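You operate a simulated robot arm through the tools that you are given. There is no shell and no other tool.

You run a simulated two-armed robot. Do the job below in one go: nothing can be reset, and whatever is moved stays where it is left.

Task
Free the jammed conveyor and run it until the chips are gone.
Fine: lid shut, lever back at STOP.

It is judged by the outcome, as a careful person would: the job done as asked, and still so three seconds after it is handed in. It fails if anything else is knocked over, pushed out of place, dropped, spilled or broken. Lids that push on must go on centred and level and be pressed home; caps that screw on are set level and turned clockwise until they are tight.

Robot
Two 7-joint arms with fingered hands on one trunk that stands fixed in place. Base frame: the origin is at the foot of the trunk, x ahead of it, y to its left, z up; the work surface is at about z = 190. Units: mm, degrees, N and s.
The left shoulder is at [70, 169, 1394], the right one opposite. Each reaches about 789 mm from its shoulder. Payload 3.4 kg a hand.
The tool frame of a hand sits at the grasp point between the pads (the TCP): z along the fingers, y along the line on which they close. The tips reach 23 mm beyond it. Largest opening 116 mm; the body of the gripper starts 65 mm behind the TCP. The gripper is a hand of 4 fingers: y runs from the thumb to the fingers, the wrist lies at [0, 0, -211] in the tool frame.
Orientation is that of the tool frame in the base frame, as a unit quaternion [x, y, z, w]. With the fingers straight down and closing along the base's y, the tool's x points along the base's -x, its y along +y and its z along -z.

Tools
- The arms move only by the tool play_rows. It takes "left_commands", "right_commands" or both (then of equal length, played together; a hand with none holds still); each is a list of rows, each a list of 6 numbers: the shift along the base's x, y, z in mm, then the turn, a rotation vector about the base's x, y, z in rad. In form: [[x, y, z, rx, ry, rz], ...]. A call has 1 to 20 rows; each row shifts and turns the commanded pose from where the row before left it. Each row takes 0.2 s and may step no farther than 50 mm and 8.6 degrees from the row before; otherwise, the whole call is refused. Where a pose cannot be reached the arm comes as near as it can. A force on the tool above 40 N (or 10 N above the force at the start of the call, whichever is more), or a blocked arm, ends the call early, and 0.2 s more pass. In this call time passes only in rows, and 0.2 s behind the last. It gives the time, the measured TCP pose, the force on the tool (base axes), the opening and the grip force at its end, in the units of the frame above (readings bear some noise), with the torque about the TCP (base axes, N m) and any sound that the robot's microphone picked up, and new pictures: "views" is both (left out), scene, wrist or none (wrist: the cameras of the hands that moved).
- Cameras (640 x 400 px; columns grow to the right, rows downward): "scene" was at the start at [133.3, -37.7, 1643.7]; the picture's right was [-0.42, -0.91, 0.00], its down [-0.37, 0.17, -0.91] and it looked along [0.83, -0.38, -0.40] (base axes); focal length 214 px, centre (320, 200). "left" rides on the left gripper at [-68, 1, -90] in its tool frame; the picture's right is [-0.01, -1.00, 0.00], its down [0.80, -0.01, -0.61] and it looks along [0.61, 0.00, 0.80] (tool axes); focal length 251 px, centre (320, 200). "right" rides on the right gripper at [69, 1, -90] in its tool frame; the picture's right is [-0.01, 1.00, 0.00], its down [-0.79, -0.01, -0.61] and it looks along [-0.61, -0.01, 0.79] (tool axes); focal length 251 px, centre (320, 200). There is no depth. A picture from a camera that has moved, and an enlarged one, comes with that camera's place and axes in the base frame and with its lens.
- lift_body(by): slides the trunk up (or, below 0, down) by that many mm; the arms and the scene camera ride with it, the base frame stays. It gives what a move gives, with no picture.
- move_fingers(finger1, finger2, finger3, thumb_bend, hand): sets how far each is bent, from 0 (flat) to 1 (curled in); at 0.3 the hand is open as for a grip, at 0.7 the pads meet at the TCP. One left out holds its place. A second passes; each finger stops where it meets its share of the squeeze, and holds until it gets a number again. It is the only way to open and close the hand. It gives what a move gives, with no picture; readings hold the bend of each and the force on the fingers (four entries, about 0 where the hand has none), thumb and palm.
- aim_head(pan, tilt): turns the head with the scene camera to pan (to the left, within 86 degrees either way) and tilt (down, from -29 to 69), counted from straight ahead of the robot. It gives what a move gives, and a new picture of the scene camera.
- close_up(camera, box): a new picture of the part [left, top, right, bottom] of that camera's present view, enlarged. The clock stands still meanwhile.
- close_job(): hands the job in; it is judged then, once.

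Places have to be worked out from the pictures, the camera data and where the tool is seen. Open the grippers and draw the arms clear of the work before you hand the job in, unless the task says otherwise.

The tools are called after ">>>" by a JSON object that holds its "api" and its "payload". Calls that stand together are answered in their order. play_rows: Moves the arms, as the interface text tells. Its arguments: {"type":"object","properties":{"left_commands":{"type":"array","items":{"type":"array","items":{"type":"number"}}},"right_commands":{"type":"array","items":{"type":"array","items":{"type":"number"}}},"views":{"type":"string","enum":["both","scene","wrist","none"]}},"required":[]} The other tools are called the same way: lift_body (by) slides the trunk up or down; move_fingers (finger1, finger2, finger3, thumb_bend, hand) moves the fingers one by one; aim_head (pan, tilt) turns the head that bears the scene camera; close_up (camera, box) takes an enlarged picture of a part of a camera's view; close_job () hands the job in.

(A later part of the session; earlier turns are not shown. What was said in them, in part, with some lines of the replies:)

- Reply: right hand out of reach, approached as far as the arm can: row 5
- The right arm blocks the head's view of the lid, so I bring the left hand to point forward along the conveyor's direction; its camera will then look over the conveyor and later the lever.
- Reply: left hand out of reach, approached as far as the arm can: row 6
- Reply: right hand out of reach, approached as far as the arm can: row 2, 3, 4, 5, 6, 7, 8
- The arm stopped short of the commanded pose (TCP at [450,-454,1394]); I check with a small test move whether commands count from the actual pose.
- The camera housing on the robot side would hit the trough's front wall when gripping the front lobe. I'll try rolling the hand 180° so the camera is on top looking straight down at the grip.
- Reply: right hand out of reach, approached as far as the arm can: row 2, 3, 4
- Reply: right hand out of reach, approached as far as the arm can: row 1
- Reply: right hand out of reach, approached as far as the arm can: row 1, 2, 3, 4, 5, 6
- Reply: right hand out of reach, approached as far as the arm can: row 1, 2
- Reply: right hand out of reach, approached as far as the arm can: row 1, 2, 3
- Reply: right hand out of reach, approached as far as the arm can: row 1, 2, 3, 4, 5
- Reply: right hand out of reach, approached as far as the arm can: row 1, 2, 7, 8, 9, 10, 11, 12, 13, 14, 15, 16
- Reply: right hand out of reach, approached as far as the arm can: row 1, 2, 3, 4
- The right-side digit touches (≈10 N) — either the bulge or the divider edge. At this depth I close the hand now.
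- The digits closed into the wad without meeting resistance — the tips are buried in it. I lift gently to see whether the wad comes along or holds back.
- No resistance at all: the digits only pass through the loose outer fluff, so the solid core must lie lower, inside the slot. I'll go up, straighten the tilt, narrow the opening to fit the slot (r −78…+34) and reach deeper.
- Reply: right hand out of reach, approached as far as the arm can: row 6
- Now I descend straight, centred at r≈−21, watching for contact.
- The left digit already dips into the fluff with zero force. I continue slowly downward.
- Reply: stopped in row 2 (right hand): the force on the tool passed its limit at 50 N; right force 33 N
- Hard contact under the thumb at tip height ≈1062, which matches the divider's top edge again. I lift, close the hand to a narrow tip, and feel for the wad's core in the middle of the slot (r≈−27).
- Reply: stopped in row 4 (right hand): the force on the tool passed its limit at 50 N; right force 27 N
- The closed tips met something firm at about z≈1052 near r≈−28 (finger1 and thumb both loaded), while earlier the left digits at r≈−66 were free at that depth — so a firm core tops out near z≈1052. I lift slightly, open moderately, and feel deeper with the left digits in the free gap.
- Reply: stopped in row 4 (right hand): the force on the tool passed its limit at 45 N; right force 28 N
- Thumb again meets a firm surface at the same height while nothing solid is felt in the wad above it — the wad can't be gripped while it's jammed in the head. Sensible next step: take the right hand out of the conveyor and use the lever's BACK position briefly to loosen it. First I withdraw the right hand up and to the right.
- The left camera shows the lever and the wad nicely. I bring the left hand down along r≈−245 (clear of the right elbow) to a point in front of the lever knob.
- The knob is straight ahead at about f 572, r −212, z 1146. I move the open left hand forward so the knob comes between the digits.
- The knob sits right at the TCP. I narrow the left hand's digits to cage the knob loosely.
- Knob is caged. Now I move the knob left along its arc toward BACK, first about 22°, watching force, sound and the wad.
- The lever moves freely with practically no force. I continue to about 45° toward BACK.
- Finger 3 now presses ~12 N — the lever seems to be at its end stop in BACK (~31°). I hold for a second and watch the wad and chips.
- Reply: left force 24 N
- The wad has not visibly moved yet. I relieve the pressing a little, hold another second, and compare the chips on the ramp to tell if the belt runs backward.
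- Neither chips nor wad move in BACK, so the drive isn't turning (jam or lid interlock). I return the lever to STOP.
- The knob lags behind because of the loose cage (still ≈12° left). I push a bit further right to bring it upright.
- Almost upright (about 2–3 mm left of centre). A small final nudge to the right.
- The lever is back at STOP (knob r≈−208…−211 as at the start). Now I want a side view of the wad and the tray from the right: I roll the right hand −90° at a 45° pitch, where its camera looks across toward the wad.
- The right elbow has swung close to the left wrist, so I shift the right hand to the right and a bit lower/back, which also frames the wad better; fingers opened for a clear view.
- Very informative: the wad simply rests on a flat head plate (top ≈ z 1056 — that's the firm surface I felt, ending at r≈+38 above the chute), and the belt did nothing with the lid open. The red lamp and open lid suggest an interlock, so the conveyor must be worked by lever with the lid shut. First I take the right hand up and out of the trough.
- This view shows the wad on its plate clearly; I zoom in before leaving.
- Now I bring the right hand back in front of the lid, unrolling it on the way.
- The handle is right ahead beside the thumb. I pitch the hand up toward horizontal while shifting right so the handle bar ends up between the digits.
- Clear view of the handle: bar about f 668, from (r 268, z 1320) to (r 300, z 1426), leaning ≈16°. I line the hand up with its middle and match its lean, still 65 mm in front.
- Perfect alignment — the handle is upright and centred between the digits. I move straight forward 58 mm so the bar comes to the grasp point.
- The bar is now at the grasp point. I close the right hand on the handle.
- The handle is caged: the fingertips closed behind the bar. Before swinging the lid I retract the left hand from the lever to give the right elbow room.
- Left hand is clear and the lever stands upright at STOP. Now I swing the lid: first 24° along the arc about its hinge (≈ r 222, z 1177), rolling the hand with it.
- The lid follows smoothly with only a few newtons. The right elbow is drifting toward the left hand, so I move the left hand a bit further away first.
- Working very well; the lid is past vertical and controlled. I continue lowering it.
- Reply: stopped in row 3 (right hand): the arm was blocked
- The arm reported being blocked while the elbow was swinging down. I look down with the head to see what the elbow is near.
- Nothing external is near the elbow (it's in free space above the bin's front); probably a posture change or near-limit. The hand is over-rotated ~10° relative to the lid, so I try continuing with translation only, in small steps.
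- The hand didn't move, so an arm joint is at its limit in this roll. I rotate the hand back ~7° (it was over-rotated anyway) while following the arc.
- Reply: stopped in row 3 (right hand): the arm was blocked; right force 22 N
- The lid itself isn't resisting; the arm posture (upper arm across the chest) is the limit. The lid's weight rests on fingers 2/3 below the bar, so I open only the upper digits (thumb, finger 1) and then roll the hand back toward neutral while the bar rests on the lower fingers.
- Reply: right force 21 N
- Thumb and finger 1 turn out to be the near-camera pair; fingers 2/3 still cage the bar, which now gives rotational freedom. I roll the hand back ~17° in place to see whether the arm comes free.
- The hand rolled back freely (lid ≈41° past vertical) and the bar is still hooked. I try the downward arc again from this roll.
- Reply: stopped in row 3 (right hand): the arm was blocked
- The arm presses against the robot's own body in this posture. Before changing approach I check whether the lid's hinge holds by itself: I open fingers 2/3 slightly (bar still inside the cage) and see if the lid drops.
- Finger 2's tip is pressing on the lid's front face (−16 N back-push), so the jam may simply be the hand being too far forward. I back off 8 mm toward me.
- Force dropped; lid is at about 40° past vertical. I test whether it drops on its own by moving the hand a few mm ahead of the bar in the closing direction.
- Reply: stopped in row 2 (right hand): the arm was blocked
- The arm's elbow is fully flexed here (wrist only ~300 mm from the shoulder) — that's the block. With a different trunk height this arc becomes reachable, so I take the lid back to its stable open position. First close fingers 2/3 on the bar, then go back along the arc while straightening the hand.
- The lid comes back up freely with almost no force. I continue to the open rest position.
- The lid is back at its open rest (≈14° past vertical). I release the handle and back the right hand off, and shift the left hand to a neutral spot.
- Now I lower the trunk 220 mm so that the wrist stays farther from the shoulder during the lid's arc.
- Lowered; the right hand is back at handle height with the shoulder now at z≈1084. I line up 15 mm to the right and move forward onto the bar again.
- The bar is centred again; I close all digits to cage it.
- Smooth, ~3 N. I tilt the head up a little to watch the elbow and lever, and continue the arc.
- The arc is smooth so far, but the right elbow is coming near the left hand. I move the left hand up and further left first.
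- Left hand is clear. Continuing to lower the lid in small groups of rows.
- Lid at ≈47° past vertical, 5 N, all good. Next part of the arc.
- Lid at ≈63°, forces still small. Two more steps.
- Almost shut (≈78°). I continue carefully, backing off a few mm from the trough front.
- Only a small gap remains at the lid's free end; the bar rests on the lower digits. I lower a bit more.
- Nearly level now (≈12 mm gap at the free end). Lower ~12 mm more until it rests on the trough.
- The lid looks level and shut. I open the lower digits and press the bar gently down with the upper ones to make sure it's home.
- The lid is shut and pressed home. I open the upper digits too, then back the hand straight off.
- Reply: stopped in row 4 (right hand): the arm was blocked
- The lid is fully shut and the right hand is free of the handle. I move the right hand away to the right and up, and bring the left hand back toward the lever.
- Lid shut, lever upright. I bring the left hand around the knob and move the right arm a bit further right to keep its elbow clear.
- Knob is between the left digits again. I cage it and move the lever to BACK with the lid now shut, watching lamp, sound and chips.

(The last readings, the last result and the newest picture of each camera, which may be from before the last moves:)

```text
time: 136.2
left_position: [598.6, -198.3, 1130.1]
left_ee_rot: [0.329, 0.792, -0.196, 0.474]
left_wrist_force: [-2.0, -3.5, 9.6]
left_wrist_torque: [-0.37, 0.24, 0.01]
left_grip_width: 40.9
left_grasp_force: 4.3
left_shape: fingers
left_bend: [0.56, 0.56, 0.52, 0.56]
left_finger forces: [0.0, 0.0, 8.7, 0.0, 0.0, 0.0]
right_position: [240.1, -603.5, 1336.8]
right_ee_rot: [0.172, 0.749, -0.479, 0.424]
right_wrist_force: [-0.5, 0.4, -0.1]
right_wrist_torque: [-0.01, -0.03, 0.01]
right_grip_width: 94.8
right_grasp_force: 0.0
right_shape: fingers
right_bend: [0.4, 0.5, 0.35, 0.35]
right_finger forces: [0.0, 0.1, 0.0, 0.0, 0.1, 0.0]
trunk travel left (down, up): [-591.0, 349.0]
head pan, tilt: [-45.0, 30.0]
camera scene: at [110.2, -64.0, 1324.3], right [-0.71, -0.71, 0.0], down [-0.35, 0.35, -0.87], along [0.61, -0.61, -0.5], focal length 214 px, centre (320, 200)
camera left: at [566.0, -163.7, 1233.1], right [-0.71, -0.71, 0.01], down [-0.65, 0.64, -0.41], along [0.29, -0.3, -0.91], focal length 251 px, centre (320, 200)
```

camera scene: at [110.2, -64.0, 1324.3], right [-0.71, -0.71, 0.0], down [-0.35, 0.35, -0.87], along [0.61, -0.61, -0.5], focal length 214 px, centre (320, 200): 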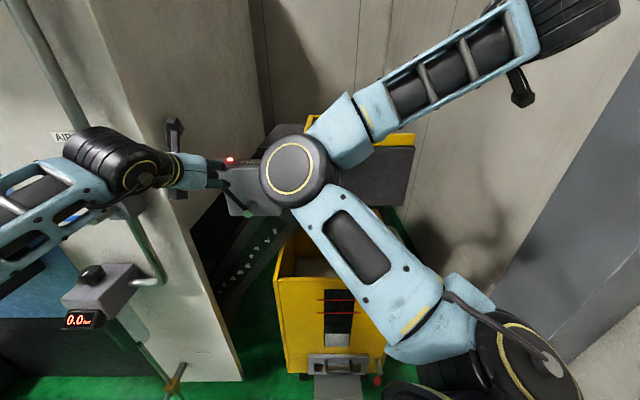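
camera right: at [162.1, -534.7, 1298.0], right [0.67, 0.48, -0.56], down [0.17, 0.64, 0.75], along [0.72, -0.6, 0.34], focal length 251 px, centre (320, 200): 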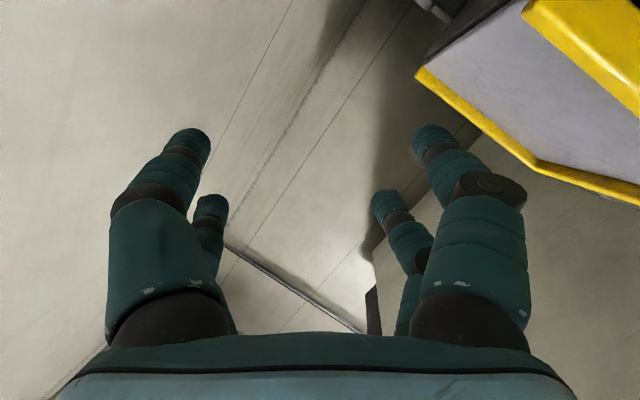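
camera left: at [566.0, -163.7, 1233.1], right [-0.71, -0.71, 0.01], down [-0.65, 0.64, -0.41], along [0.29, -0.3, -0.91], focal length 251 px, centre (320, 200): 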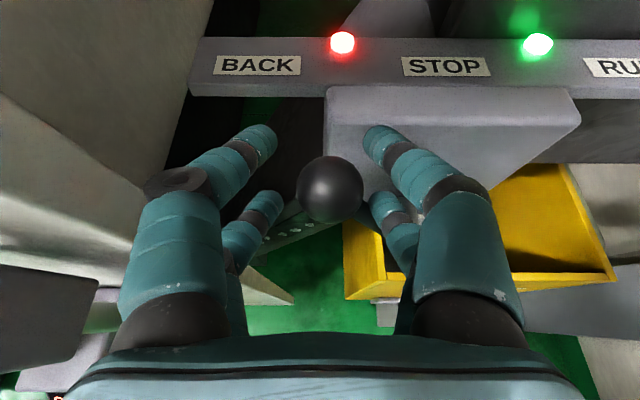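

A green lamp has come on — with the lid shut the drive now works in BACK. I hold it there for about 2 s and watch.

>>> {"api": "play_rows", "payload": {"left_commands": [[0, 0, 0, 0, 0, 0], [0, 0, 0, 0, 0, 0], [0, 0, 0, 0, 0, 0], [0, 0, 0, 0, 0, 0], [0, 0, 0, 0, 0, 0], [0, 0, 0, 0, 0, 0], [0, 0, 0, 0, 0, 0], [0, 0, 0, 0, 0, 0]], "views": "both"}}

>>> {"api": "close_up", "payload": {"camera": "scene", "box": [160, 140, 340, 320]}}

```text
time: 137.9
left_position: [599.9, -196.9, 1129.5]
left_ee_rot: [0.33, 0.793, -0.196, 0.474]
left_wrist_force: [-1.8, -4.8, 14.6]
left_wrist_torque: [-0.56, 0.25, 0.09]
left_grip_width: 41.3
left_grasp_force: 6.6
left_shape: fingers
left_bend: [0.56, 0.56, 0.52, 0.56]
left_finger forces: [0.0, 0.1, 12.4, 0.0, 0.0, 0.0]
right_position: [240.6, -602.7, 1338.3]
right_ee_rot: [0.172, 0.749, -0.479, 0.424]
right_wrist_force: [-0.1, -0.4, -0.7]
right_wrist_torque: [0.01, 0.04, 0.01]
right_grip_width: 95.0
right_grasp_force: 0.1
right_shape: fingers
right_bend: [0.4, 0.5, 0.35, 0.35]
right_finger forces: [0.0, 0.0, 0.1, 0.0, 0.0, 0.0]
trunk travel left (down, up): [-591.0, 349.0]
head pan, tilt: [-45.0, 30.0]
camera scene: at [110.2, -63.8, 1324.2], right [-0.71, -0.71, 0.0], down [-0.35, 0.35, -0.87], along [0.61, -0.61, -0.5], focal length 214 px, centre (320, 200)
camera left: at [566.4, -163.3, 1232.3], right [-0.71, -0.71, 0.01], down [-0.65, 0.64, -0.41], along [0.29, -0.29, -0.91], focal length 251 px, centre (320, 200)
```

scene: 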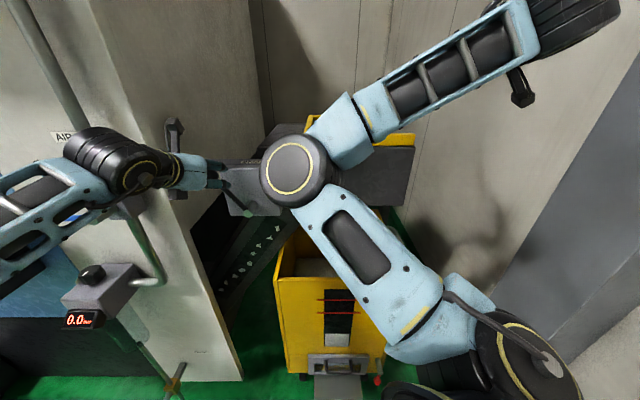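
left: 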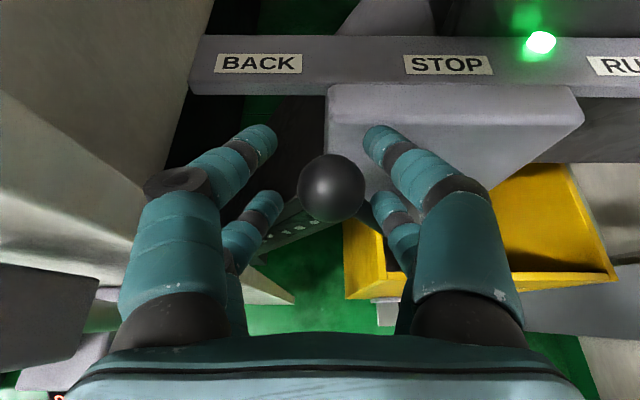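

```text
2.22 times, centred on (250, 230) of scene
camera zoom: at [110.2, -63.8, 1324.2], right [-0.71, -0.71, 0.0], down [-0.35, 0.35, -0.87], along [0.61, -0.61, -0.5], focal length 477 px, centre (476, 133)
```

zoom: 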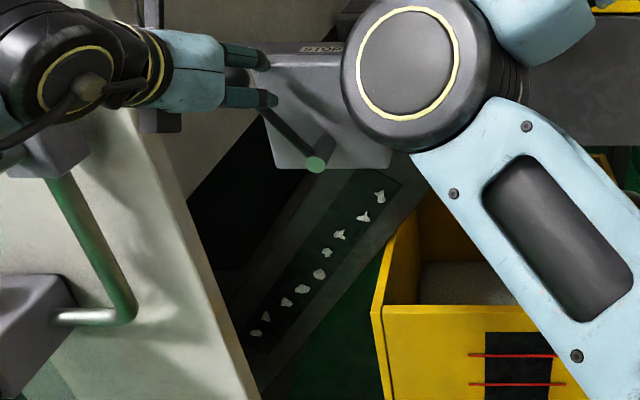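

The red jam lamp has gone out — the jam is freed. Before moving the lever toward RUN, I move the right arm further away so its elbow doesn't obstruct the left hand.

>>> {"api": "play_rows", "payload": {"right_commands": [[-21, -4, -10, 0, 0, 0], [-21, -4, -12, 0, 0, 0], [-21, -4, -12, 0, 0, 0], [-21, -4, -12, 0, 0, 0]], "views": "scene"}}

```text
time: 138.9
left_position: [599.4, -197.5, 1128.5]
left_ee_rot: [0.329, 0.793, -0.196, 0.474]
left_wrist_force: [-1.0, -4.3, 12.7]
left_wrist_torque: [-0.5, 0.28, 0.04]
left_grip_width: 41.2
left_grasp_force: 5.0
left_shape: fingers
left_bend: [0.56, 0.56, 0.52, 0.56]
left_finger forces: [0.1, 0.0, 11.1, 0.0, 0.0, 0.1]
right_position: [155.3, -619.4, 1290.1]
right_ee_rot: [0.173, 0.748, -0.479, 0.424]
right_wrist_force: [-0.2, 0.5, 0.8]
right_wrist_torque: [-0.03, -0.01, 0.0]
right_grip_width: 94.7
right_grasp_force: 0.1
right_shape: fingers
right_bend: [0.4, 0.5, 0.35, 0.35]
right_finger forces: [0.1, 0.1, 0.0, 0.0, 0.0, 0.1]
trunk travel left (down, up): [-591.0, 349.0]
head pan, tilt: [-45.0, 30.0]
camera scene: at [110.0, -64.2, 1324.1], right [-0.71, -0.71, 0.0], down [-0.35, 0.35, -0.87], along [0.61, -0.61, -0.5], focal length 214 px, centre (320, 200)
```

scene: 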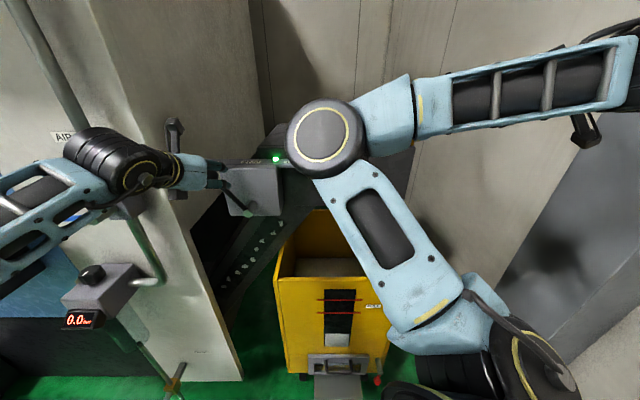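

The elbow is moving away; a bit more.

>>> {"api": "play_rows", "payload": {"right_commands": [[-18, -12, 0, 0, 0, 0], [-18, -12, 0, 0, 0, 0], [-18, -12, 0, 0, 0, 0], [-16, -12, 0, 0, 0, 0]], "views": "both"}}

```text
time: 139.9
left_position: [599.6, -199.1, 1128.6]
left_ee_rot: [0.33, 0.793, -0.196, 0.473]
left_wrist_force: [-1.8, -4.7, 11.6]
left_wrist_torque: [-0.45, 0.2, 0.02]
left_grip_width: 41.3
left_grasp_force: 4.9
left_shape: fingers
left_bend: [0.56, 0.56, 0.52, 0.56]
left_finger forces: [0.0, 0.0, 10.2, 0.0, 0.0, 0.1]
right_position: [85.7, -667.3, 1292.4]
right_ee_rot: [0.171, 0.75, -0.478, 0.424]
right_wrist_force: [0.2, 0.3, -1.1]
right_wrist_torque: [0.01, -0.01, 0.02]
right_grip_width: 94.8
right_grasp_force: 0.1
right_shape: fingers
right_bend: [0.4, 0.5, 0.35, 0.35]
right_finger forces: [0.0, 0.0, 0.0, 0.0, 0.1, 0.0]
trunk travel left (down, up): [-591.0, 349.0]
head pan, tilt: [-45.0, 30.0]
camera scene: at [110.0, -64.3, 1324.1], right [-0.71, -0.71, 0.0], down [-0.35, 0.35, -0.87], along [0.61, -0.61, -0.5], focal length 214 px, centre (320, 200)
camera right: at [4.4, -598.9, 1252.2], right [0.67, 0.48, -0.56], down [0.17, 0.64, 0.75], along [0.72, -0.6, 0.34], focal length 251 px, centre (320, 200)
```

scene: 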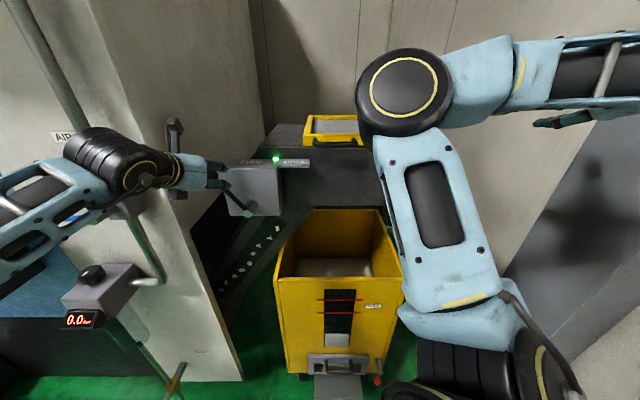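
right: 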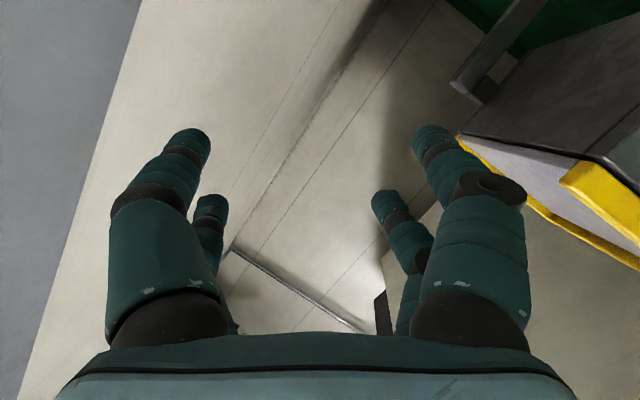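

Elbow well clear now, and the lid is visibly shut with the green lamp on. I bring the lever back through STOP.

>>> {"api": "play_rows", "payload": {"left_commands": [[-4, -4, 4, 0, 0, 0], [-10, -10, 8, 0, 0, 0], [-11, -11, 5, 0, 0, 0], [-11, -11, 3, 0, 0, 0], [-11, -11, 1, 0, 0, 0], [-8, -8, 0, 0, 0, 0], [-7, -7, 0, 0, 0, 0], [0, 0, 0, 0, 0, 0]], "views": "both"}}

>>> {"api": "close_up", "payload": {"camera": "scene", "box": [190, 100, 430, 310]}}

```text
time: 141.8
left_position: [538.7, -259.2, 1151.2]
left_ee_rot: [0.329, 0.792, -0.196, 0.476]
left_wrist_force: [10.8, -4.9, 29.9]
left_wrist_torque: [0.54, -0.84, -0.28]
left_grip_width: 43.2
left_grasp_force: 14.8
left_shape: fingers
left_bend: [0.55, 0.53, 0.56, 0.56]
left_finger forces: [26.8, 2.3, 0.0, 0.0, 0.0, 0.1]
right_position: [87.1, -665.2, 1292.4]
right_ee_rot: [0.171, 0.749, -0.48, 0.423]
right_wrist_force: [-0.1, -0.4, 0.3]
right_wrist_torque: [0.0, -0.01, 0.02]
right_grip_width: 95.0
right_grasp_force: 0.1
right_shape: fingers
right_bend: [0.4, 0.5, 0.35, 0.35]
right_finger forces: [0.0, 0.0, 0.1, 0.0, 0.0, 0.0]
trunk travel left (down, up): [-591.0, 349.0]
head pan, tilt: [-45.0, 30.0]
camera scene: at [111.7, -62.7, 1324.4], right [-0.71, -0.71, 0.0], down [-0.35, 0.35, -0.87], along [0.61, -0.61, -0.5], focal length 214 px, centre (320, 200)
camera left: at [505.4, -224.9, 1253.9], right [-0.71, -0.71, 0.01], down [-0.65, 0.64, -0.42], along [0.29, -0.3, -0.91], focal length 251 px, centre (320, 200)
```

scene: 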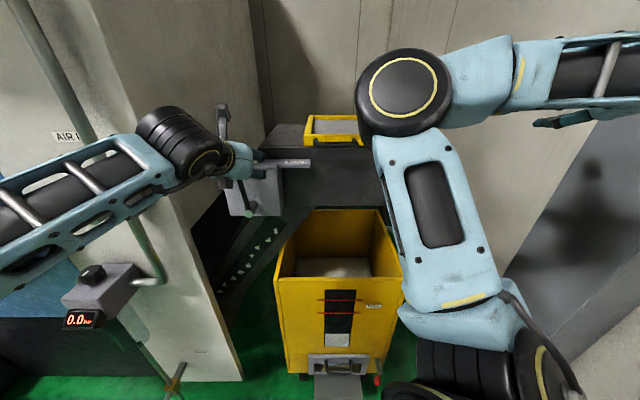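
left: 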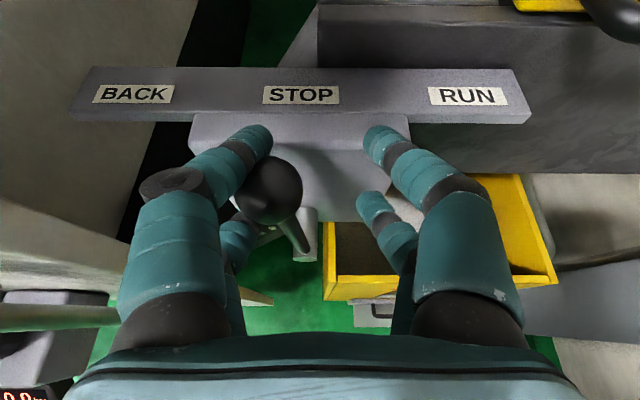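

```text
1.90 times, centred on (310, 205) of scene
camera zoom: at [111.7, -62.7, 1324.4], right [-0.71, -0.71, 0.0], down [-0.35, 0.35, -0.87], along [0.61, -0.61, -0.5], focal length 408 px, centre (339, 190)
```

zoom: 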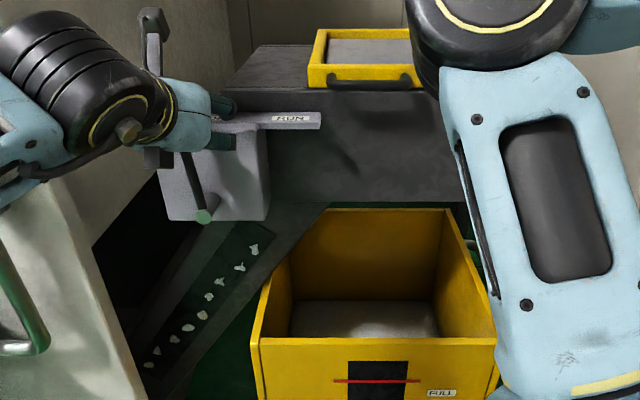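

All lamps are off now (lever about at STOP), but the upper-left digit is pressing down on the knob. I raise the hand a few mm to relieve it.

>>> {"api": "play_rows", "payload": {"left_commands": [[0, 0, 4, 0, 0, 0], [0, 0, 4, 0, 0, 0]], "views": "wrist"}}

```text
time: 142.3
left_position: [538.9, -261.1, 1155.0]
left_ee_rot: [0.33, 0.795, -0.196, 0.471]
left_wrist_force: [-0.8, 0.4, 0.2]
left_wrist_torque: [0.03, -0.01, -0.01]
left_grip_width: 40.5
left_grasp_force: 0.1
left_shape: fingers
left_bend: [0.56, 0.56, 0.56, 0.56]
left_finger forces: [0.1, 0.0, 0.1, 0.0, 0.0, 0.0]
right_position: [88.6, -665.7, 1291.5]
right_ee_rot: [0.172, 0.749, -0.48, 0.423]
right_wrist_force: [0.4, -0.5, 0.7]
right_wrist_torque: [0.01, 0.02, -0.03]
right_grip_width: 94.6
right_grasp_force: 0.0
right_shape: fingers
right_bend: [0.4, 0.5, 0.35, 0.35]
right_finger forces: [0.0, 0.0, 0.0, 0.0, 0.0, 0.0]
trunk travel left (down, up): [-591.0, 349.0]
head pan, tilt: [-45.0, 30.0]
camera left: at [506.7, -226.4, 1257.1], right [-0.71, -0.71, 0.01], down [-0.65, 0.64, -0.41], along [0.28, -0.29, -0.91], focal length 251 px, centre (320, 200)
```

left: 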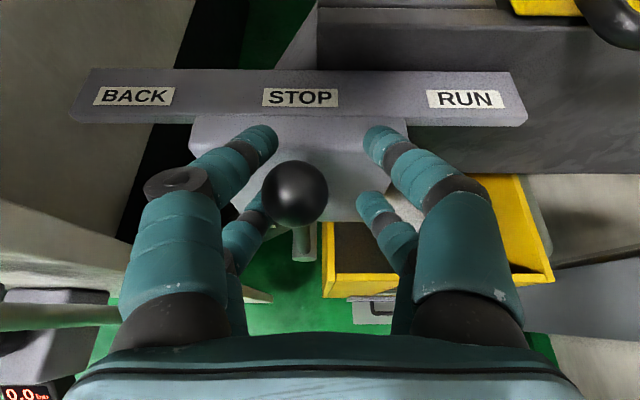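

The knob settled exactly at STOP with no load, and all lamps are off (jam cleared). Now I push the lever right to RUN.

>>> {"api": "play_rows", "payload": {"left_commands": [[-11.3, -11.3, -1, 0, 0, 0], [-11.3, -11.3, -2, 0, 0, 0], [-11.3, -11.3, -4, 0, 0, 0], [-10.6, -10.6, -7, 0, 0, 0]], "views": "both"}}

```text
time: 143.3
left_position: [495.7, -303.8, 1141.8]
left_ee_rot: [0.329, 0.794, -0.196, 0.473]
left_wrist_force: [0.2, 0.5, 0.1]
left_wrist_torque: [0.02, -0.03, 0.0]
left_grip_width: 40.5
left_grasp_force: 1.1
left_shape: fingers
left_bend: [0.56, 0.55, 0.56, 0.56]
left_finger forces: [0.0, 0.9, 0.0, 0.0, 0.0, 0.0]
right_position: [86.9, -666.4, 1292.3]
right_ee_rot: [0.172, 0.75, -0.48, 0.422]
right_wrist_force: [0.6, 0.2, 0.9]
right_wrist_torque: [-0.04, 0.0, 0.07]
right_grip_width: 94.9
right_grasp_force: 0.1
right_shape: fingers
right_bend: [0.4, 0.5, 0.35, 0.35]
right_finger forces: [0.1, 0.1, 0.1, 0.0, 0.1, 0.0]
trunk travel left (down, up): [-591.0, 349.0]
head pan, tilt: [-45.0, 30.0]
camera scene: at [112.9, -63.5, 1323.9], right [-0.71, -0.71, 0.0], down [-0.35, 0.35, -0.87], along [0.61, -0.61, -0.5], focal length 214 px, centre (320, 200)
camera left: at [462.5, -269.1, 1244.8], right [-0.7, -0.71, 0.01], down [-0.65, 0.64, -0.41], along [0.29, -0.29, -0.91], focal length 251 px, centre (320, 200)
```

scene: 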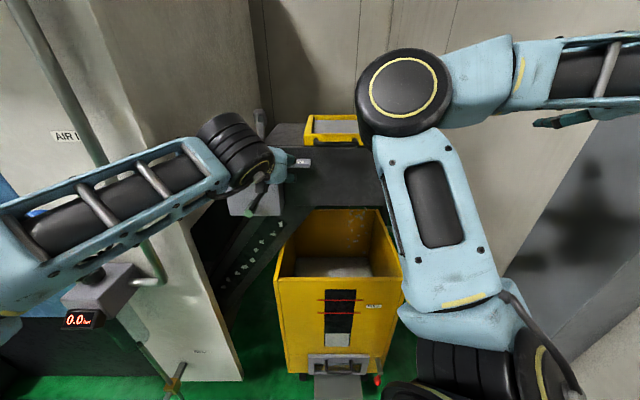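
left: 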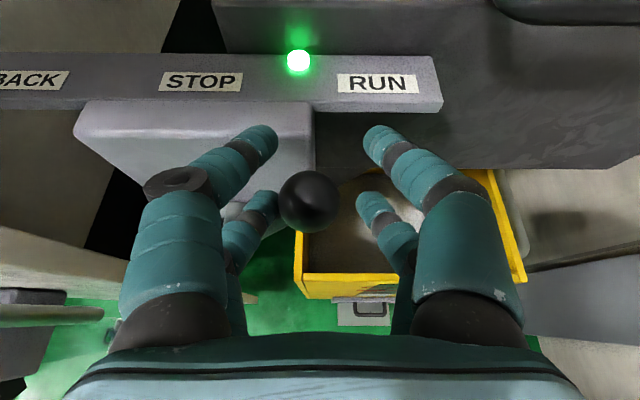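

Green lamp on — the conveyor is running forward. I nudge the lever slightly further to its end and hold, watching the chips.

>>> {"api": "play_rows", "payload": {"left_commands": [[-5, -5, -4, 0, 0, 0], [0, 0, 0, 0, 0, 0], [0, 0, 0, 0, 0, 0], [0, 0, 0, 0, 0, 0], [0, 0, 0, 0, 0, 0]], "views": "both"}}

>>> {"api": "close_up", "payload": {"camera": "scene", "box": [190, 120, 430, 320]}}

```text
time: 144.6
left_position: [491.1, -307.9, 1140.2]
left_ee_rot: [0.33, 0.793, -0.197, 0.473]
left_wrist_force: [5.4, 0.3, 11.9]
left_wrist_torque: [0.25, -0.44, -0.04]
left_grip_width: 40.4
left_grasp_force: 5.2
left_shape: fingers
left_bend: [0.56, 0.52, 0.56, 0.56]
left_finger forces: [0.1, 10.7, 0.0, 0.0, 0.1, 0.0]
right_position: [88.8, -664.5, 1292.3]
right_ee_rot: [0.171, 0.749, -0.48, 0.424]
right_wrist_force: [-0.2, 0.6, -0.7]
right_wrist_torque: [0.01, 0.0, -0.03]
right_grip_width: 95.1
right_grasp_force: 0.0
right_shape: fingers
right_bend: [0.4, 0.5, 0.35, 0.35]
right_finger forces: [0.0, 0.0, 0.0, 0.0, 0.0, 0.0]
trunk travel left (down, up): [-591.0, 349.0]
head pan, tilt: [-45.0, 30.0]
camera scene: at [112.8, -61.9, 1324.1], right [-0.71, -0.71, 0.0], down [-0.35, 0.35, -0.87], along [0.61, -0.61, -0.5], focal length 214 px, centre (320, 200)
camera left: at [457.4, -273.1, 1241.8], right [-0.7, -0.71, 0.01], down [-0.65, 0.64, -0.41], along [0.29, -0.3, -0.91], focal length 251 px, centre (320, 200)
```

scene: 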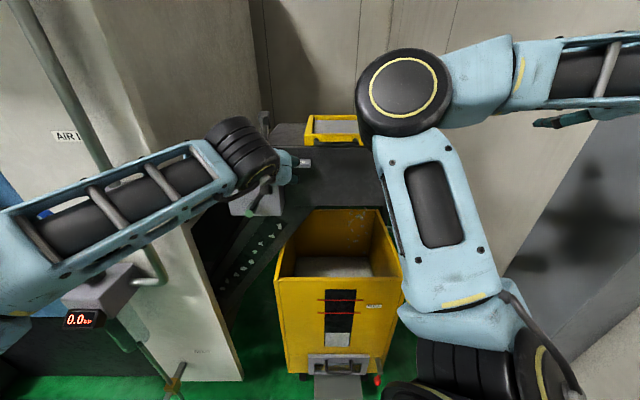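
left: 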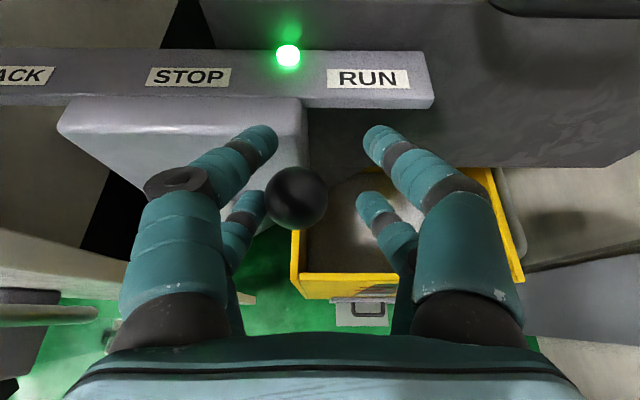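

```text
2.00 times, centred on (310, 220) of scene
camera zoom: at [112.8, -61.9, 1324.1], right [-0.71, -0.71, 0.0], down [-0.35, 0.35, -0.87], along [0.61, -0.61, -0.5], focal length 429 px, centre (340, 160)
```

zoom: 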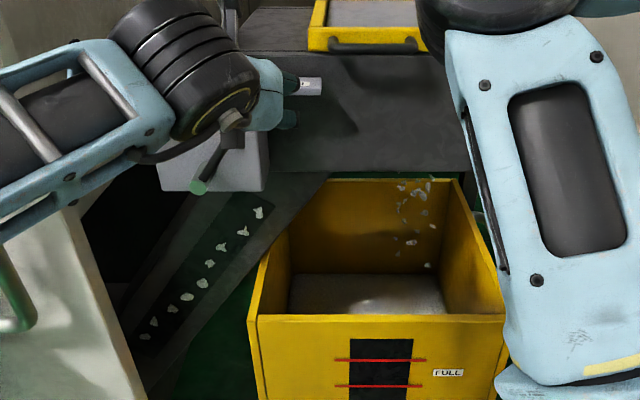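

Chips are now falling into the bin. I relax the push slightly and keep the lever in RUN for 4 s.

>>> {"api": "play_rows", "payload": {"left_commands": [[1.5, 1.5, 2, 0, 0, 0], [0, 0, 0, 0, 0, 0], [0, 0, 0, 0, 0, 0], [0, 0, 0, 0, 0, 0], [0, 0, 0, 0, 0, 0], [0, 0, 0, 0, 0, 0], [0, 0, 0, 0, 0, 0], [0, 0, 0, 0, 0, 0], [0, 0, 0, 0, 0, 0], [0, 0, 0, 0, 0, 0], [0, 0, 0, 0, 0, 0], [0, 0, 0, 0, 0, 0], [0, 0, 0, 0, 0, 0], [0, 0, 0, 0, 0, 0], [0, 0, 0, 0, 0, 0], [0, 0, 0, 0, 0, 0], [0, 0, 0, 0, 0, 0], [0, 0, 0, 0, 0, 0]], "views": "both"}}

>>> {"api": "close_up", "payload": {"camera": "scene", "box": [190, 120, 430, 320]}}

```text
time: 148.3
left_position: [491.6, -307.6, 1141.3]
left_ee_rot: [0.329, 0.793, -0.197, 0.473]
left_wrist_force: [2.0, 1.4, 1.2]
left_wrist_torque: [0.08, -0.16, 0.0]
left_grip_width: 40.2
left_grasp_force: 0.7
left_shape: fingers
left_bend: [0.56, 0.52, 0.56, 0.56]
left_finger forces: [0.1, 2.9, 0.0, 0.0, 0.0, 0.0]
right_position: [88.0, -665.7, 1293.3]
right_ee_rot: [0.171, 0.75, -0.479, 0.424]
right_wrist_force: [0.2, 0.0, 0.0]
right_wrist_torque: [-0.01, 0.01, 0.0]
right_grip_width: 95.0
right_grasp_force: 0.0
right_shape: fingers
right_bend: [0.4, 0.5, 0.35, 0.35]
right_finger forces: [0.0, 0.0, 0.1, 0.0, 0.1, 0.0]
trunk travel left (down, up): [-591.0, 349.0]
head pan, tilt: [-45.0, 30.0]
camera scene: at [113.3, -62.6, 1323.9], right [-0.71, -0.71, 0.0], down [-0.35, 0.35, -0.87], along [0.61, -0.61, -0.5], focal length 214 px, centre (320, 200)
camera left: at [459.2, -272.5, 1243.6], right [-0.7, -0.71, 0.01], down [-0.65, 0.64, -0.41], along [0.29, -0.3, -0.91], focal length 251 px, centre (320, 200)
```

scene: 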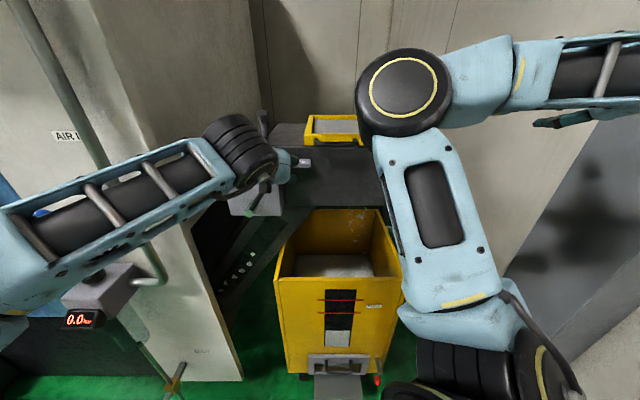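
left: 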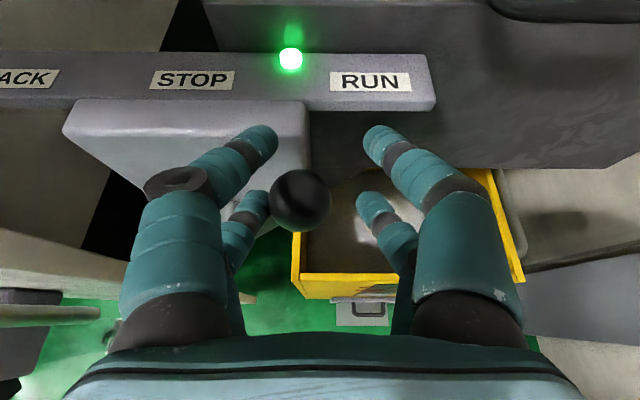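

```text
2.00 times, centred on (310, 220) of scene
camera zoom: at [113.3, -62.6, 1323.9], right [-0.71, -0.71, 0.0], down [-0.35, 0.35, -0.87], along [0.61, -0.61, -0.5], focal length 429 px, centre (340, 160)
```

zoom: 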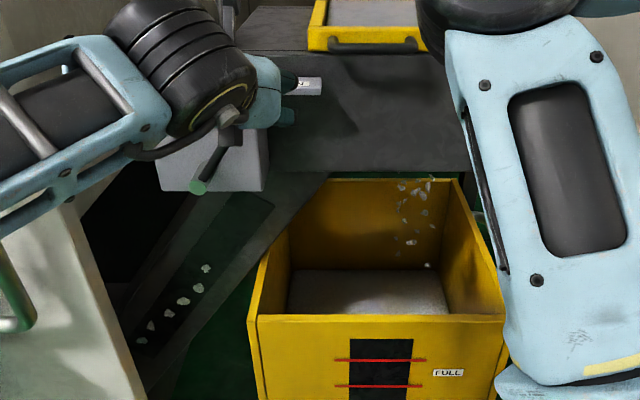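

Working: three chips fewer on the ramp, the bin level well below FULL. I keep running.

>>> {"api": "play_rows", "payload": {"left_commands": [[0, 0, 0, 0, 0, 0], [0, 0, 0, 0, 0, 0], [0, 0, 0, 0, 0, 0], [0, 0, 0, 0, 0, 0], [0, 0, 0, 0, 0, 0], [0, 0, 0, 0, 0, 0], [0, 0, 0, 0, 0, 0], [0, 0, 0, 0, 0, 0], [0, 0, 0, 0, 0, 0], [0, 0, 0, 0, 0, 0], [0, 0, 0, 0, 0, 0], [0, 0, 0, 0, 0, 0], [0, 0, 0, 0, 0, 0], [0, 0, 0, 0, 0, 0], [0, 0, 0, 0, 0, 0], [0, 0, 0, 0, 0, 0], [0, 0, 0, 0, 0, 0], [0, 0, 0, 0, 0, 0], [0, 0, 0, 0, 0, 0], [0, 0, 0, 0, 0, 0]], "views": "wrist"}}

>>> {"api": "close_up", "payload": {"camera": "scene", "box": [190, 120, 430, 320]}}

```text
time: 152.6
left_position: [492.3, -306.9, 1141.3]
left_ee_rot: [0.329, 0.793, -0.197, 0.473]
left_wrist_force: [2.4, 1.5, 1.8]
left_wrist_torque: [0.06, -0.1, 0.0]
left_grip_width: 40.2
left_grasp_force: 1.4
left_shape: fingers
left_bend: [0.56, 0.52, 0.56, 0.56]
left_finger forces: [0.0, 3.1, 0.0, 0.0, 0.0, 0.0]
right_position: [89.4, -664.8, 1292.1]
right_ee_rot: [0.171, 0.749, -0.479, 0.423]
right_wrist_force: [0.2, 0.3, 0.1]
right_wrist_torque: [-0.02, -0.02, 0.01]
right_grip_width: 95.1
right_grasp_force: 0.1
right_shape: fingers
right_bend: [0.4, 0.5, 0.35, 0.35]
right_finger forces: [0.1, 0.0, 0.1, 0.1, 0.1, 0.0]
trunk travel left (down, up): [-591.0, 349.0]
head pan, tilt: [-45.0, 30.0]
camera left: at [459.2, -272.5, 1243.6], right [-0.7, -0.71, 0.01], down [-0.65, 0.64, -0.41], along [0.29, -0.3, -0.91], focal length 251 px, centre (320, 200)
```

left: 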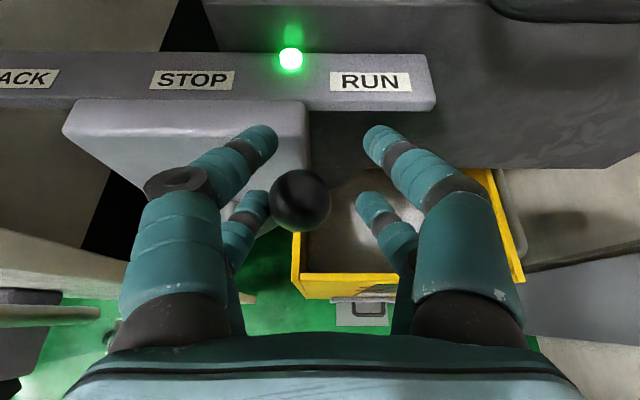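

```text
2.00 times, centred on (310, 220) of scene
camera zoom: at [113.4, -62.6, 1323.9], right [-0.71, -0.71, 0.0], down [-0.35, 0.35, -0.87], along [0.61, -0.61, -0.5], focal length 429 px, centre (340, 160)
```

zoom: 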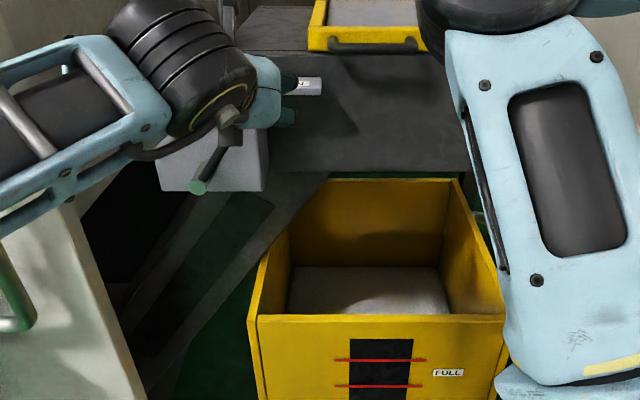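

The ramp is empty and nothing falls any more. I let it run just a moment longer while confirming, then bring the lever back toward STOP.

>>> {"api": "play_rows", "payload": {"left_commands": [[0, 0, 0, 0, 0, 0], [0, 0, 0, 0, 0, 0], [0, 0, 0, 0, 0, 0], [0, 0, 0, 0, 0, 0], [0, 0, 0, 0, 0, 0], [8.5, 8.5, 2, 0, 0, 0], [10.6, 10.6, 4, 0, 0, 0], [11.3, 11.3, 3, 0, 0, 0], [11.3, 11.3, 2, 0, 0, 0], [9, 9, 1, 0, 0, 0]], "views": "both"}}

```text
time: 154.8
left_position: [543.4, -257.2, 1152.6]
left_ee_rot: [0.33, 0.793, -0.197, 0.473]
left_wrist_force: [-0.2, -0.1, -0.6]
left_wrist_torque: [-0.01, -0.02, -0.02]
left_grip_width: 40.4
left_grasp_force: 0.1
left_shape: fingers
left_bend: [0.56, 0.56, 0.56, 0.56]
left_finger forces: [0.0, 0.1, 0.2, 0.0, 0.0, 0.0]
right_position: [88.4, -665.9, 1292.9]
right_ee_rot: [0.172, 0.749, -0.48, 0.423]
right_wrist_force: [0.6, -0.3, 0.5]
right_wrist_torque: [-0.02, 0.01, -0.03]
right_grip_width: 95.1
right_grasp_force: 0.2
right_shape: fingers
right_bend: [0.4, 0.5, 0.35, 0.35]
right_finger forces: [0.0, 0.0, 0.0, 0.0, 0.1, 0.1]
trunk travel left (down, up): [-591.0, 349.0]
head pan, tilt: [-45.0, 30.0]
camera scene: at [112.9, -63.2, 1323.9], right [-0.71, -0.71, 0.0], down [-0.35, 0.35, -0.87], along [0.61, -0.61, -0.5], focal length 214 px, centre (320, 200)
camera left: at [510.0, -222.5, 1255.1], right [-0.7, -0.71, 0.01], down [-0.65, 0.64, -0.41], along [0.29, -0.29, -0.91], focal length 251 px, centre (320, 200)
```

scene: 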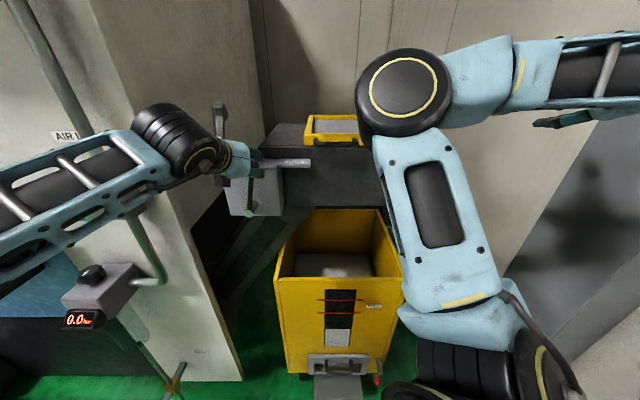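
left: 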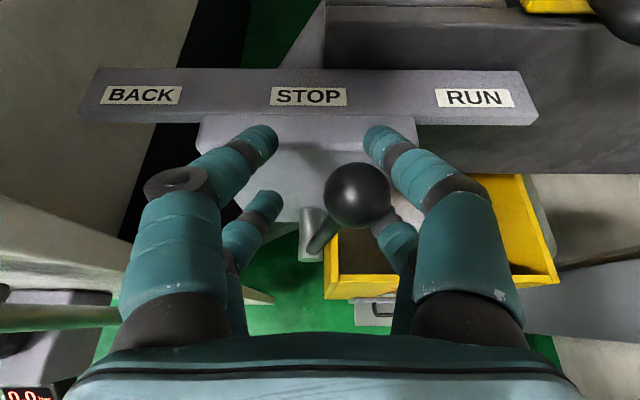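

The lamp is off; the lever still leans slightly right (knob r≈−188). I push on left until it's upright.

>>> {"api": "play_rows", "payload": {"left_commands": [[8, 8, 0, 0, 0, 0], [6, 6, 0, 0, 0, 0]], "views": "wrist"}}

```text
time: 155.3
left_position: [557.2, -242.2, 1153.8]
left_ee_rot: [0.328, 0.793, -0.196, 0.474]
left_wrist_force: [-0.3, 1.2, -0.5]
left_wrist_torque: [0.01, -0.01, 0.03]
left_grip_width: 40.5
left_grasp_force: 0.0
left_shape: fingers
left_bend: [0.56, 0.56, 0.56, 0.56]
left_finger forces: [0.0, 0.0, 0.0, 0.0, 0.0, 0.0]
right_position: [88.6, -666.5, 1293.1]
right_ee_rot: [0.172, 0.749, -0.48, 0.423]
right_wrist_force: [0.0, 0.0, -0.6]
right_wrist_torque: [-0.02, -0.03, -0.01]
right_grip_width: 95.0
right_grasp_force: 0.1
right_shape: fingers
right_bend: [0.4, 0.5, 0.35, 0.35]
right_finger forces: [0.0, 0.0, 0.0, 0.0, 0.0, 0.0]
trunk travel left (down, up): [-591.0, 349.0]
head pan, tilt: [-45.0, 30.0]
camera left: at [524.3, -208.7, 1255.2], right [-0.7, -0.71, 0.01], down [-0.65, 0.64, -0.41], along [0.29, -0.29, -0.91], focal length 251 px, centre (320, 200)
```

left: 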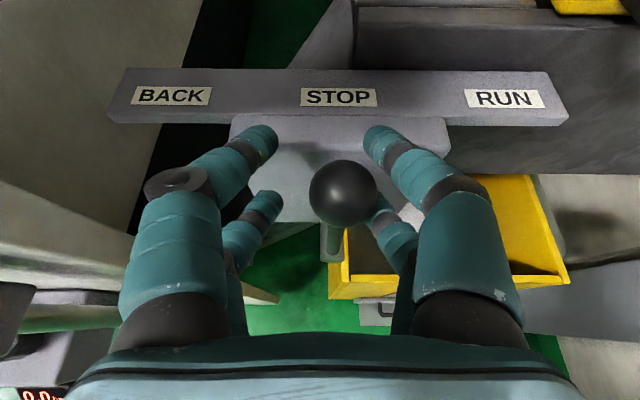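

The lever stands centred at STOP (knob r≈−214), all lamps off. I open the left hand and back it straight away from the knob.

>>> {"api": "move_fingers", "payload": {"hand": "left", "finger1": 0.33, "finger2": 0.33, "finger3": 0.33, "thumb_bend": 0.33}}

>>> {"api": "play_rows", "payload": {"left_commands": [[-14, 14, 12, 0, 0, 0], [-20, 20, 16, 0, 0, 0], [-20, 20, 16, 0, 0, 0], [-20, 20, 16, 0, 0, 0], [-10, 25, 20, 0, 0, 0], [0, 25, 20, 0, 0, 0]], "views": "both"}}

>>> {"api": "close_up", "payload": {"camera": "scene", "box": [190, 100, 430, 320]}}

```text
time: 156.3
left_position: [557.3, -242.3, 1154.0]
left_ee_rot: [0.329, 0.793, -0.197, 0.473]
left_wrist_force: [0.6, 0.5, -1.1]
left_wrist_torque: [-0.01, 0.03, -0.02]
left_grip_width: 108.1
left_grasp_force: 0.0
left_shape: fingers
left_bend: [0.33, 0.33, 0.33, 0.33]
left_finger forces: [0.0, 0.0, 0.1, 0.0, 0.0, 0.1]
right_position: [88.5, -666.1, 1292.7]
right_ee_rot: [0.172, 0.749, -0.48, 0.423]
right_wrist_force: [-0.2, -0.4, 1.2]
right_wrist_torque: [0.02, -0.01, 0.02]
right_grip_width: 94.7
right_grasp_force: 0.1
right_shape: fingers
right_bend: [0.4, 0.5, 0.35, 0.35]
right_finger forces: [0.1, 0.1, 0.1, 0.1, 0.1, 0.0]
trunk travel left (down, up): [-591.0, 349.0]
head pan, tilt: [-45.0, 30.0]
```

```text
time: 157.8
left_position: [472.5, -119.1, 1252.1]
left_ee_rot: [0.329, 0.793, -0.197, 0.473]
left_wrist_force: [-0.4, -0.4, 0.2]
left_wrist_torque: [0.0, 0.02, -0.04]
left_grip_width: 108.0
left_grasp_force: 0.0
left_shape: fingers
left_bend: [0.33, 0.33, 0.33, 0.33]
left_finger forces: [0.0, 0.0, 0.1, 0.0, 0.0, 0.0]
right_position: [88.7, -664.2, 1292.2]
right_ee_rot: [0.172, 0.749, -0.48, 0.423]
right_wrist_force: [0.1, 0.4, -0.7]
right_wrist_torque: [-0.03, 0.01, 0.01]
right_grip_width: 95.0
right_grasp_force: 0.1
right_shape: fingers
right_bend: [0.4, 0.5, 0.35, 0.35]
right_finger forces: [0.0, 0.0, 0.0, 0.0, 0.0, 0.0]
trunk travel left (down, up): [-591.0, 349.0]
head pan, tilt: [-45.0, 30.0]
camera scene: at [113.0, -62.3, 1324.0], right [-0.71, -0.71, 0.0], down [-0.35, 0.35, -0.87], along [0.61, -0.61, -0.5], focal length 214 px, centre (320, 200)
camera left: at [439.3, -84.4, 1355.1], right [-0.71, -0.71, 0.01], down [-0.65, 0.64, -0.41], along [0.29, -0.3, -0.91], focal length 251 px, centre (320, 200)
```

scene: 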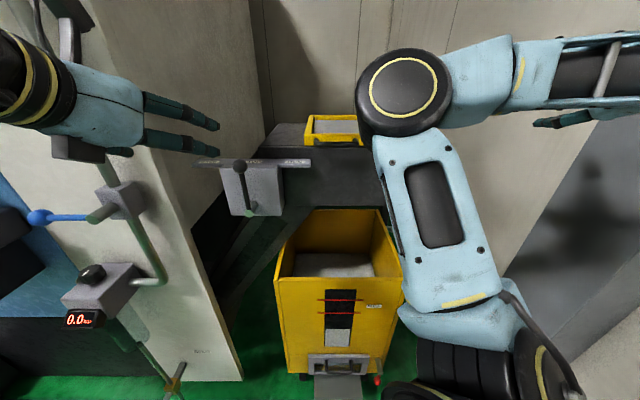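
left: 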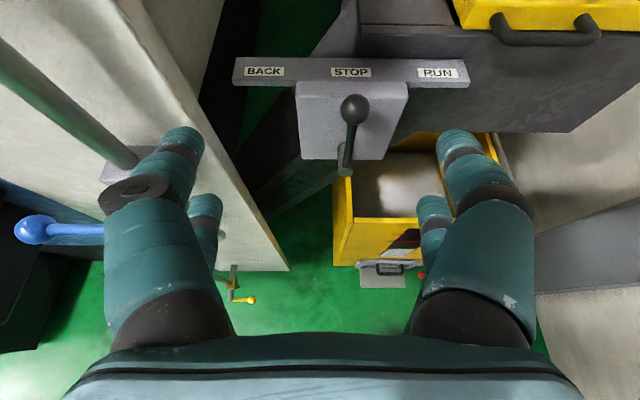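

```text
1.82 times, centred on (310, 210) of scene
camera zoom: at [113.0, -62.3, 1324.0], right [-0.71, -0.71, 0.0], down [-0.35, 0.35, -0.87], along [0.61, -0.61, -0.5], focal length 390 px, centre (338, 182)
```

zoom: 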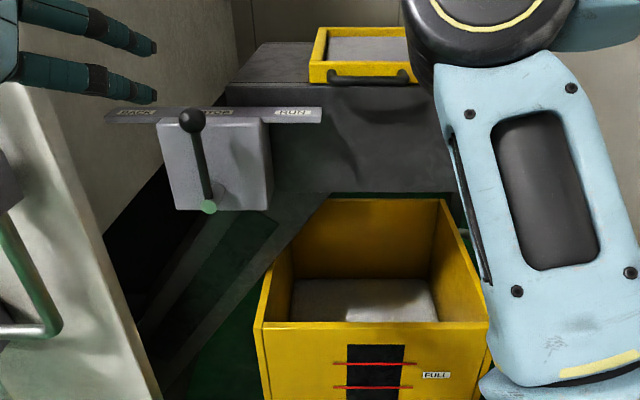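

Lever upright at STOP, ramp empty, lid shut. I open both hands fully and draw the left arm further back, then take a last careful look at lid and lever.

>>> {"api": "move_fingers", "payload": {"hand": "right", "finger1": 0.3, "finger2": 0.3, "finger3": 0.3, "thumb_bend": 0.3}}

>>> {"api": "play_rows", "payload": {"left_commands": [[-15, 15, 15, 0, 0, 0], [-15, 15, 15, 0, 0, 0], [-15, 15, 15, 0, 0, 0], [-10, 10, 15, 0, 0, 0]], "views": "both"}}

>>> {"api": "close_up", "payload": {"camera": "left", "box": [220, 0, 640, 260]}}

>>> {"api": "close_up", "payload": {"camera": "scene", "box": [260, 90, 400, 200]}}

```text
time: 158.8
left_position: [473.3, -120.2, 1252.0]
left_ee_rot: [0.329, 0.793, -0.197, 0.473]
left_wrist_force: [0.2, -0.8, -0.7]
left_wrist_torque: [-0.02, -0.01, 0.02]
left_grip_width: 108.1
left_grasp_force: 0.1
left_shape: fingers
left_bend: [0.33, 0.33, 0.33, 0.33]
left_finger forces: [0.0, 0.1, 0.0, 0.0, 0.1, 0.0]
right_position: [89.4, -666.2, 1292.3]
right_ee_rot: [0.172, 0.749, -0.48, 0.424]
right_wrist_force: [0.9, 0.8, -0.5]
right_wrist_torque: [-0.03, 0.0, -0.01]
right_grip_width: 116.4
right_grasp_force: 0.0
right_shape: fingers
right_bend: [0.3, 0.3, 0.3, 0.3]
right_finger forces: [0.1, 0.0, 0.1, 0.0, 0.1, 0.0]
trunk travel left (down, up): [-591.0, 349.0]
head pan, tilt: [-45.0, 30.0]
```

```text
time: 159.8
left_position: [417.3, -62.4, 1312.8]
left_ee_rot: [0.329, 0.793, -0.196, 0.473]
left_wrist_force: [-0.6, -1.0, 0.0]
left_wrist_torque: [0.01, 0.01, 0.03]
left_grip_width: 107.9
left_grasp_force: 0.0
left_shape: fingers
left_bend: [0.33, 0.33, 0.33, 0.33]
left_finger forces: [0.0, 0.1, 0.1, 0.0, 0.1, 0.1]
right_position: [88.5, -666.0, 1292.0]
right_ee_rot: [0.17, 0.75, -0.479, 0.424]
right_wrist_force: [0.1, 0.3, 0.2]
right_wrist_torque: [0.02, 0.02, -0.02]
right_grip_width: 116.3
right_grasp_force: 0.1
right_shape: fingers
right_bend: [0.3, 0.3, 0.3, 0.3]
right_finger forces: [0.1, 0.0, 0.0, 0.0, 0.0, 0.0]
trunk travel left (down, up): [-591.0, 349.0]
head pan, tilt: [-45.0, 30.0]
camera scene: at [112.5, -63.1, 1324.0], right [-0.71, -0.71, 0.0], down [-0.35, 0.35, -0.87], along [0.61, -0.61, -0.5], focal length 214 px, centre (320, 200)
camera left: at [385.1, -28.9, 1416.4], right [-0.7, -0.71, 0.01], down [-0.65, 0.64, -0.41], along [0.29, -0.29, -0.91], focal length 251 px, centre (320, 200)
```

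scene: 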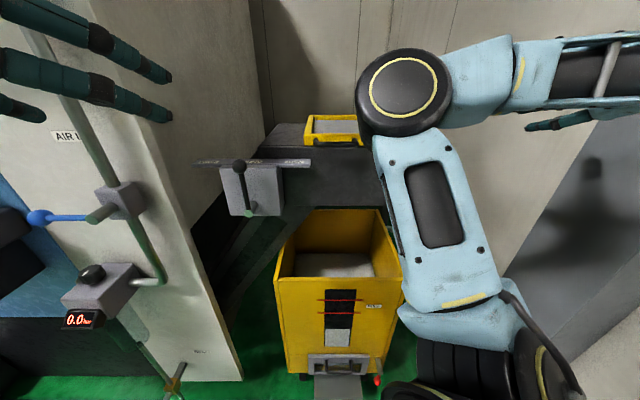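
left: 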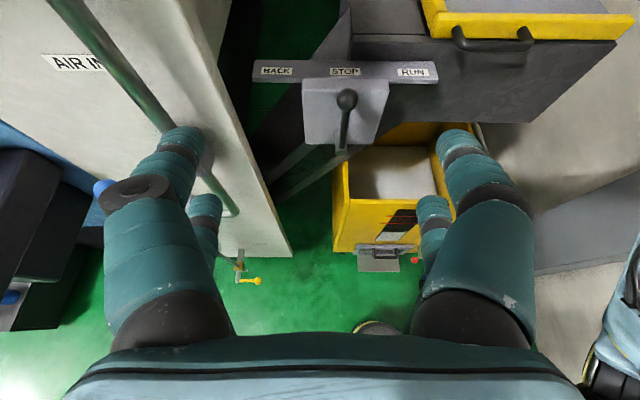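

```text
1.52 times, centred on (430, 130) of left
camera zoom: at [385.1, -28.9, 1416.4], right [-0.7, -0.71, 0.01], down [-0.65, 0.64, -0.41], along [0.29, -0.29, -0.91], focal length 383 px, centre (152, 307)
```

zoom: 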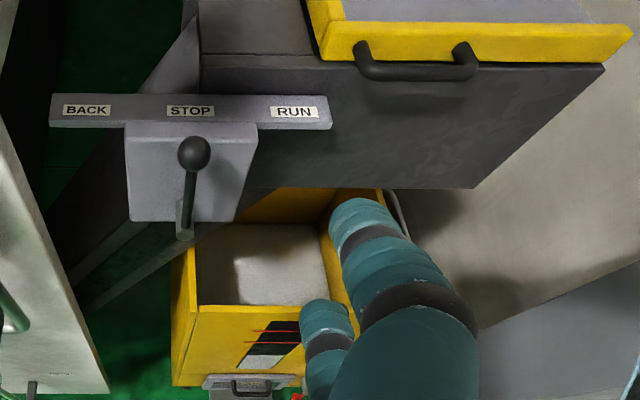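

```text
3.64 times, centred on (330, 145) of scene
camera zoom: at [112.5, -63.1, 1324.0], right [-0.71, -0.71, 0.0], down [-0.35, 0.35, -0.87], along [0.61, -0.61, -0.5], focal length 780 px, centre (284, 400)
```

zoom: 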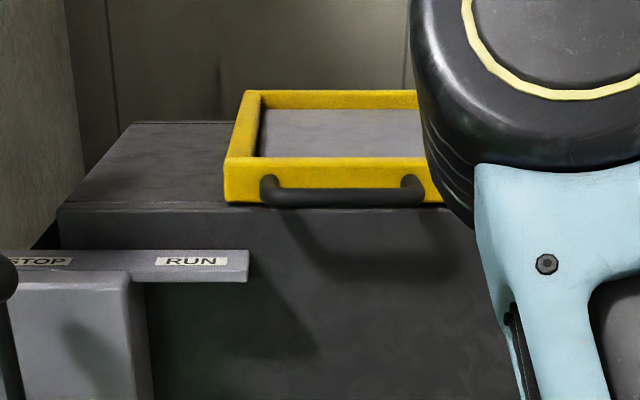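

The lid is closed and level, and the lever is centred at STOP. All lamps are off. The ramp is empty with the chips in the bin, both hands are open and clear, and I can see nothing else disturbed. I could not look under the lid to see where the wad went, but the jam lamp stayed off for the whole run. I hand the job in.

>>> {"api": "close_job", "payload": {}}

```text
The job is handed in.
```

The conveyor is unjammed and was run forward until no chips were left on the ramp or falling into the bin. The lid is shut and level, and the lever is back at STOP.

- **How the jam cleared:** I could not grip the wad by hand, and the drive would not move with the lid open. With the lid shut, holding the lever at BACK for a few seconds turned the red lamp off. It stayed off while running forward.
- **Not checked:** I did not reopen the lid afterwards, so I have not seen where the wad ended up. I also could not make it out in the bin.
- **Lid:** The first attempt to close it stalled partway because the right arm ran out of reach. I took it back to open, lowered the trunk and closed it the second time without dropping it.
- **State at hand-in:** All lamps were off, both hands were open and clear, and nothing else looked moved or knocked over.
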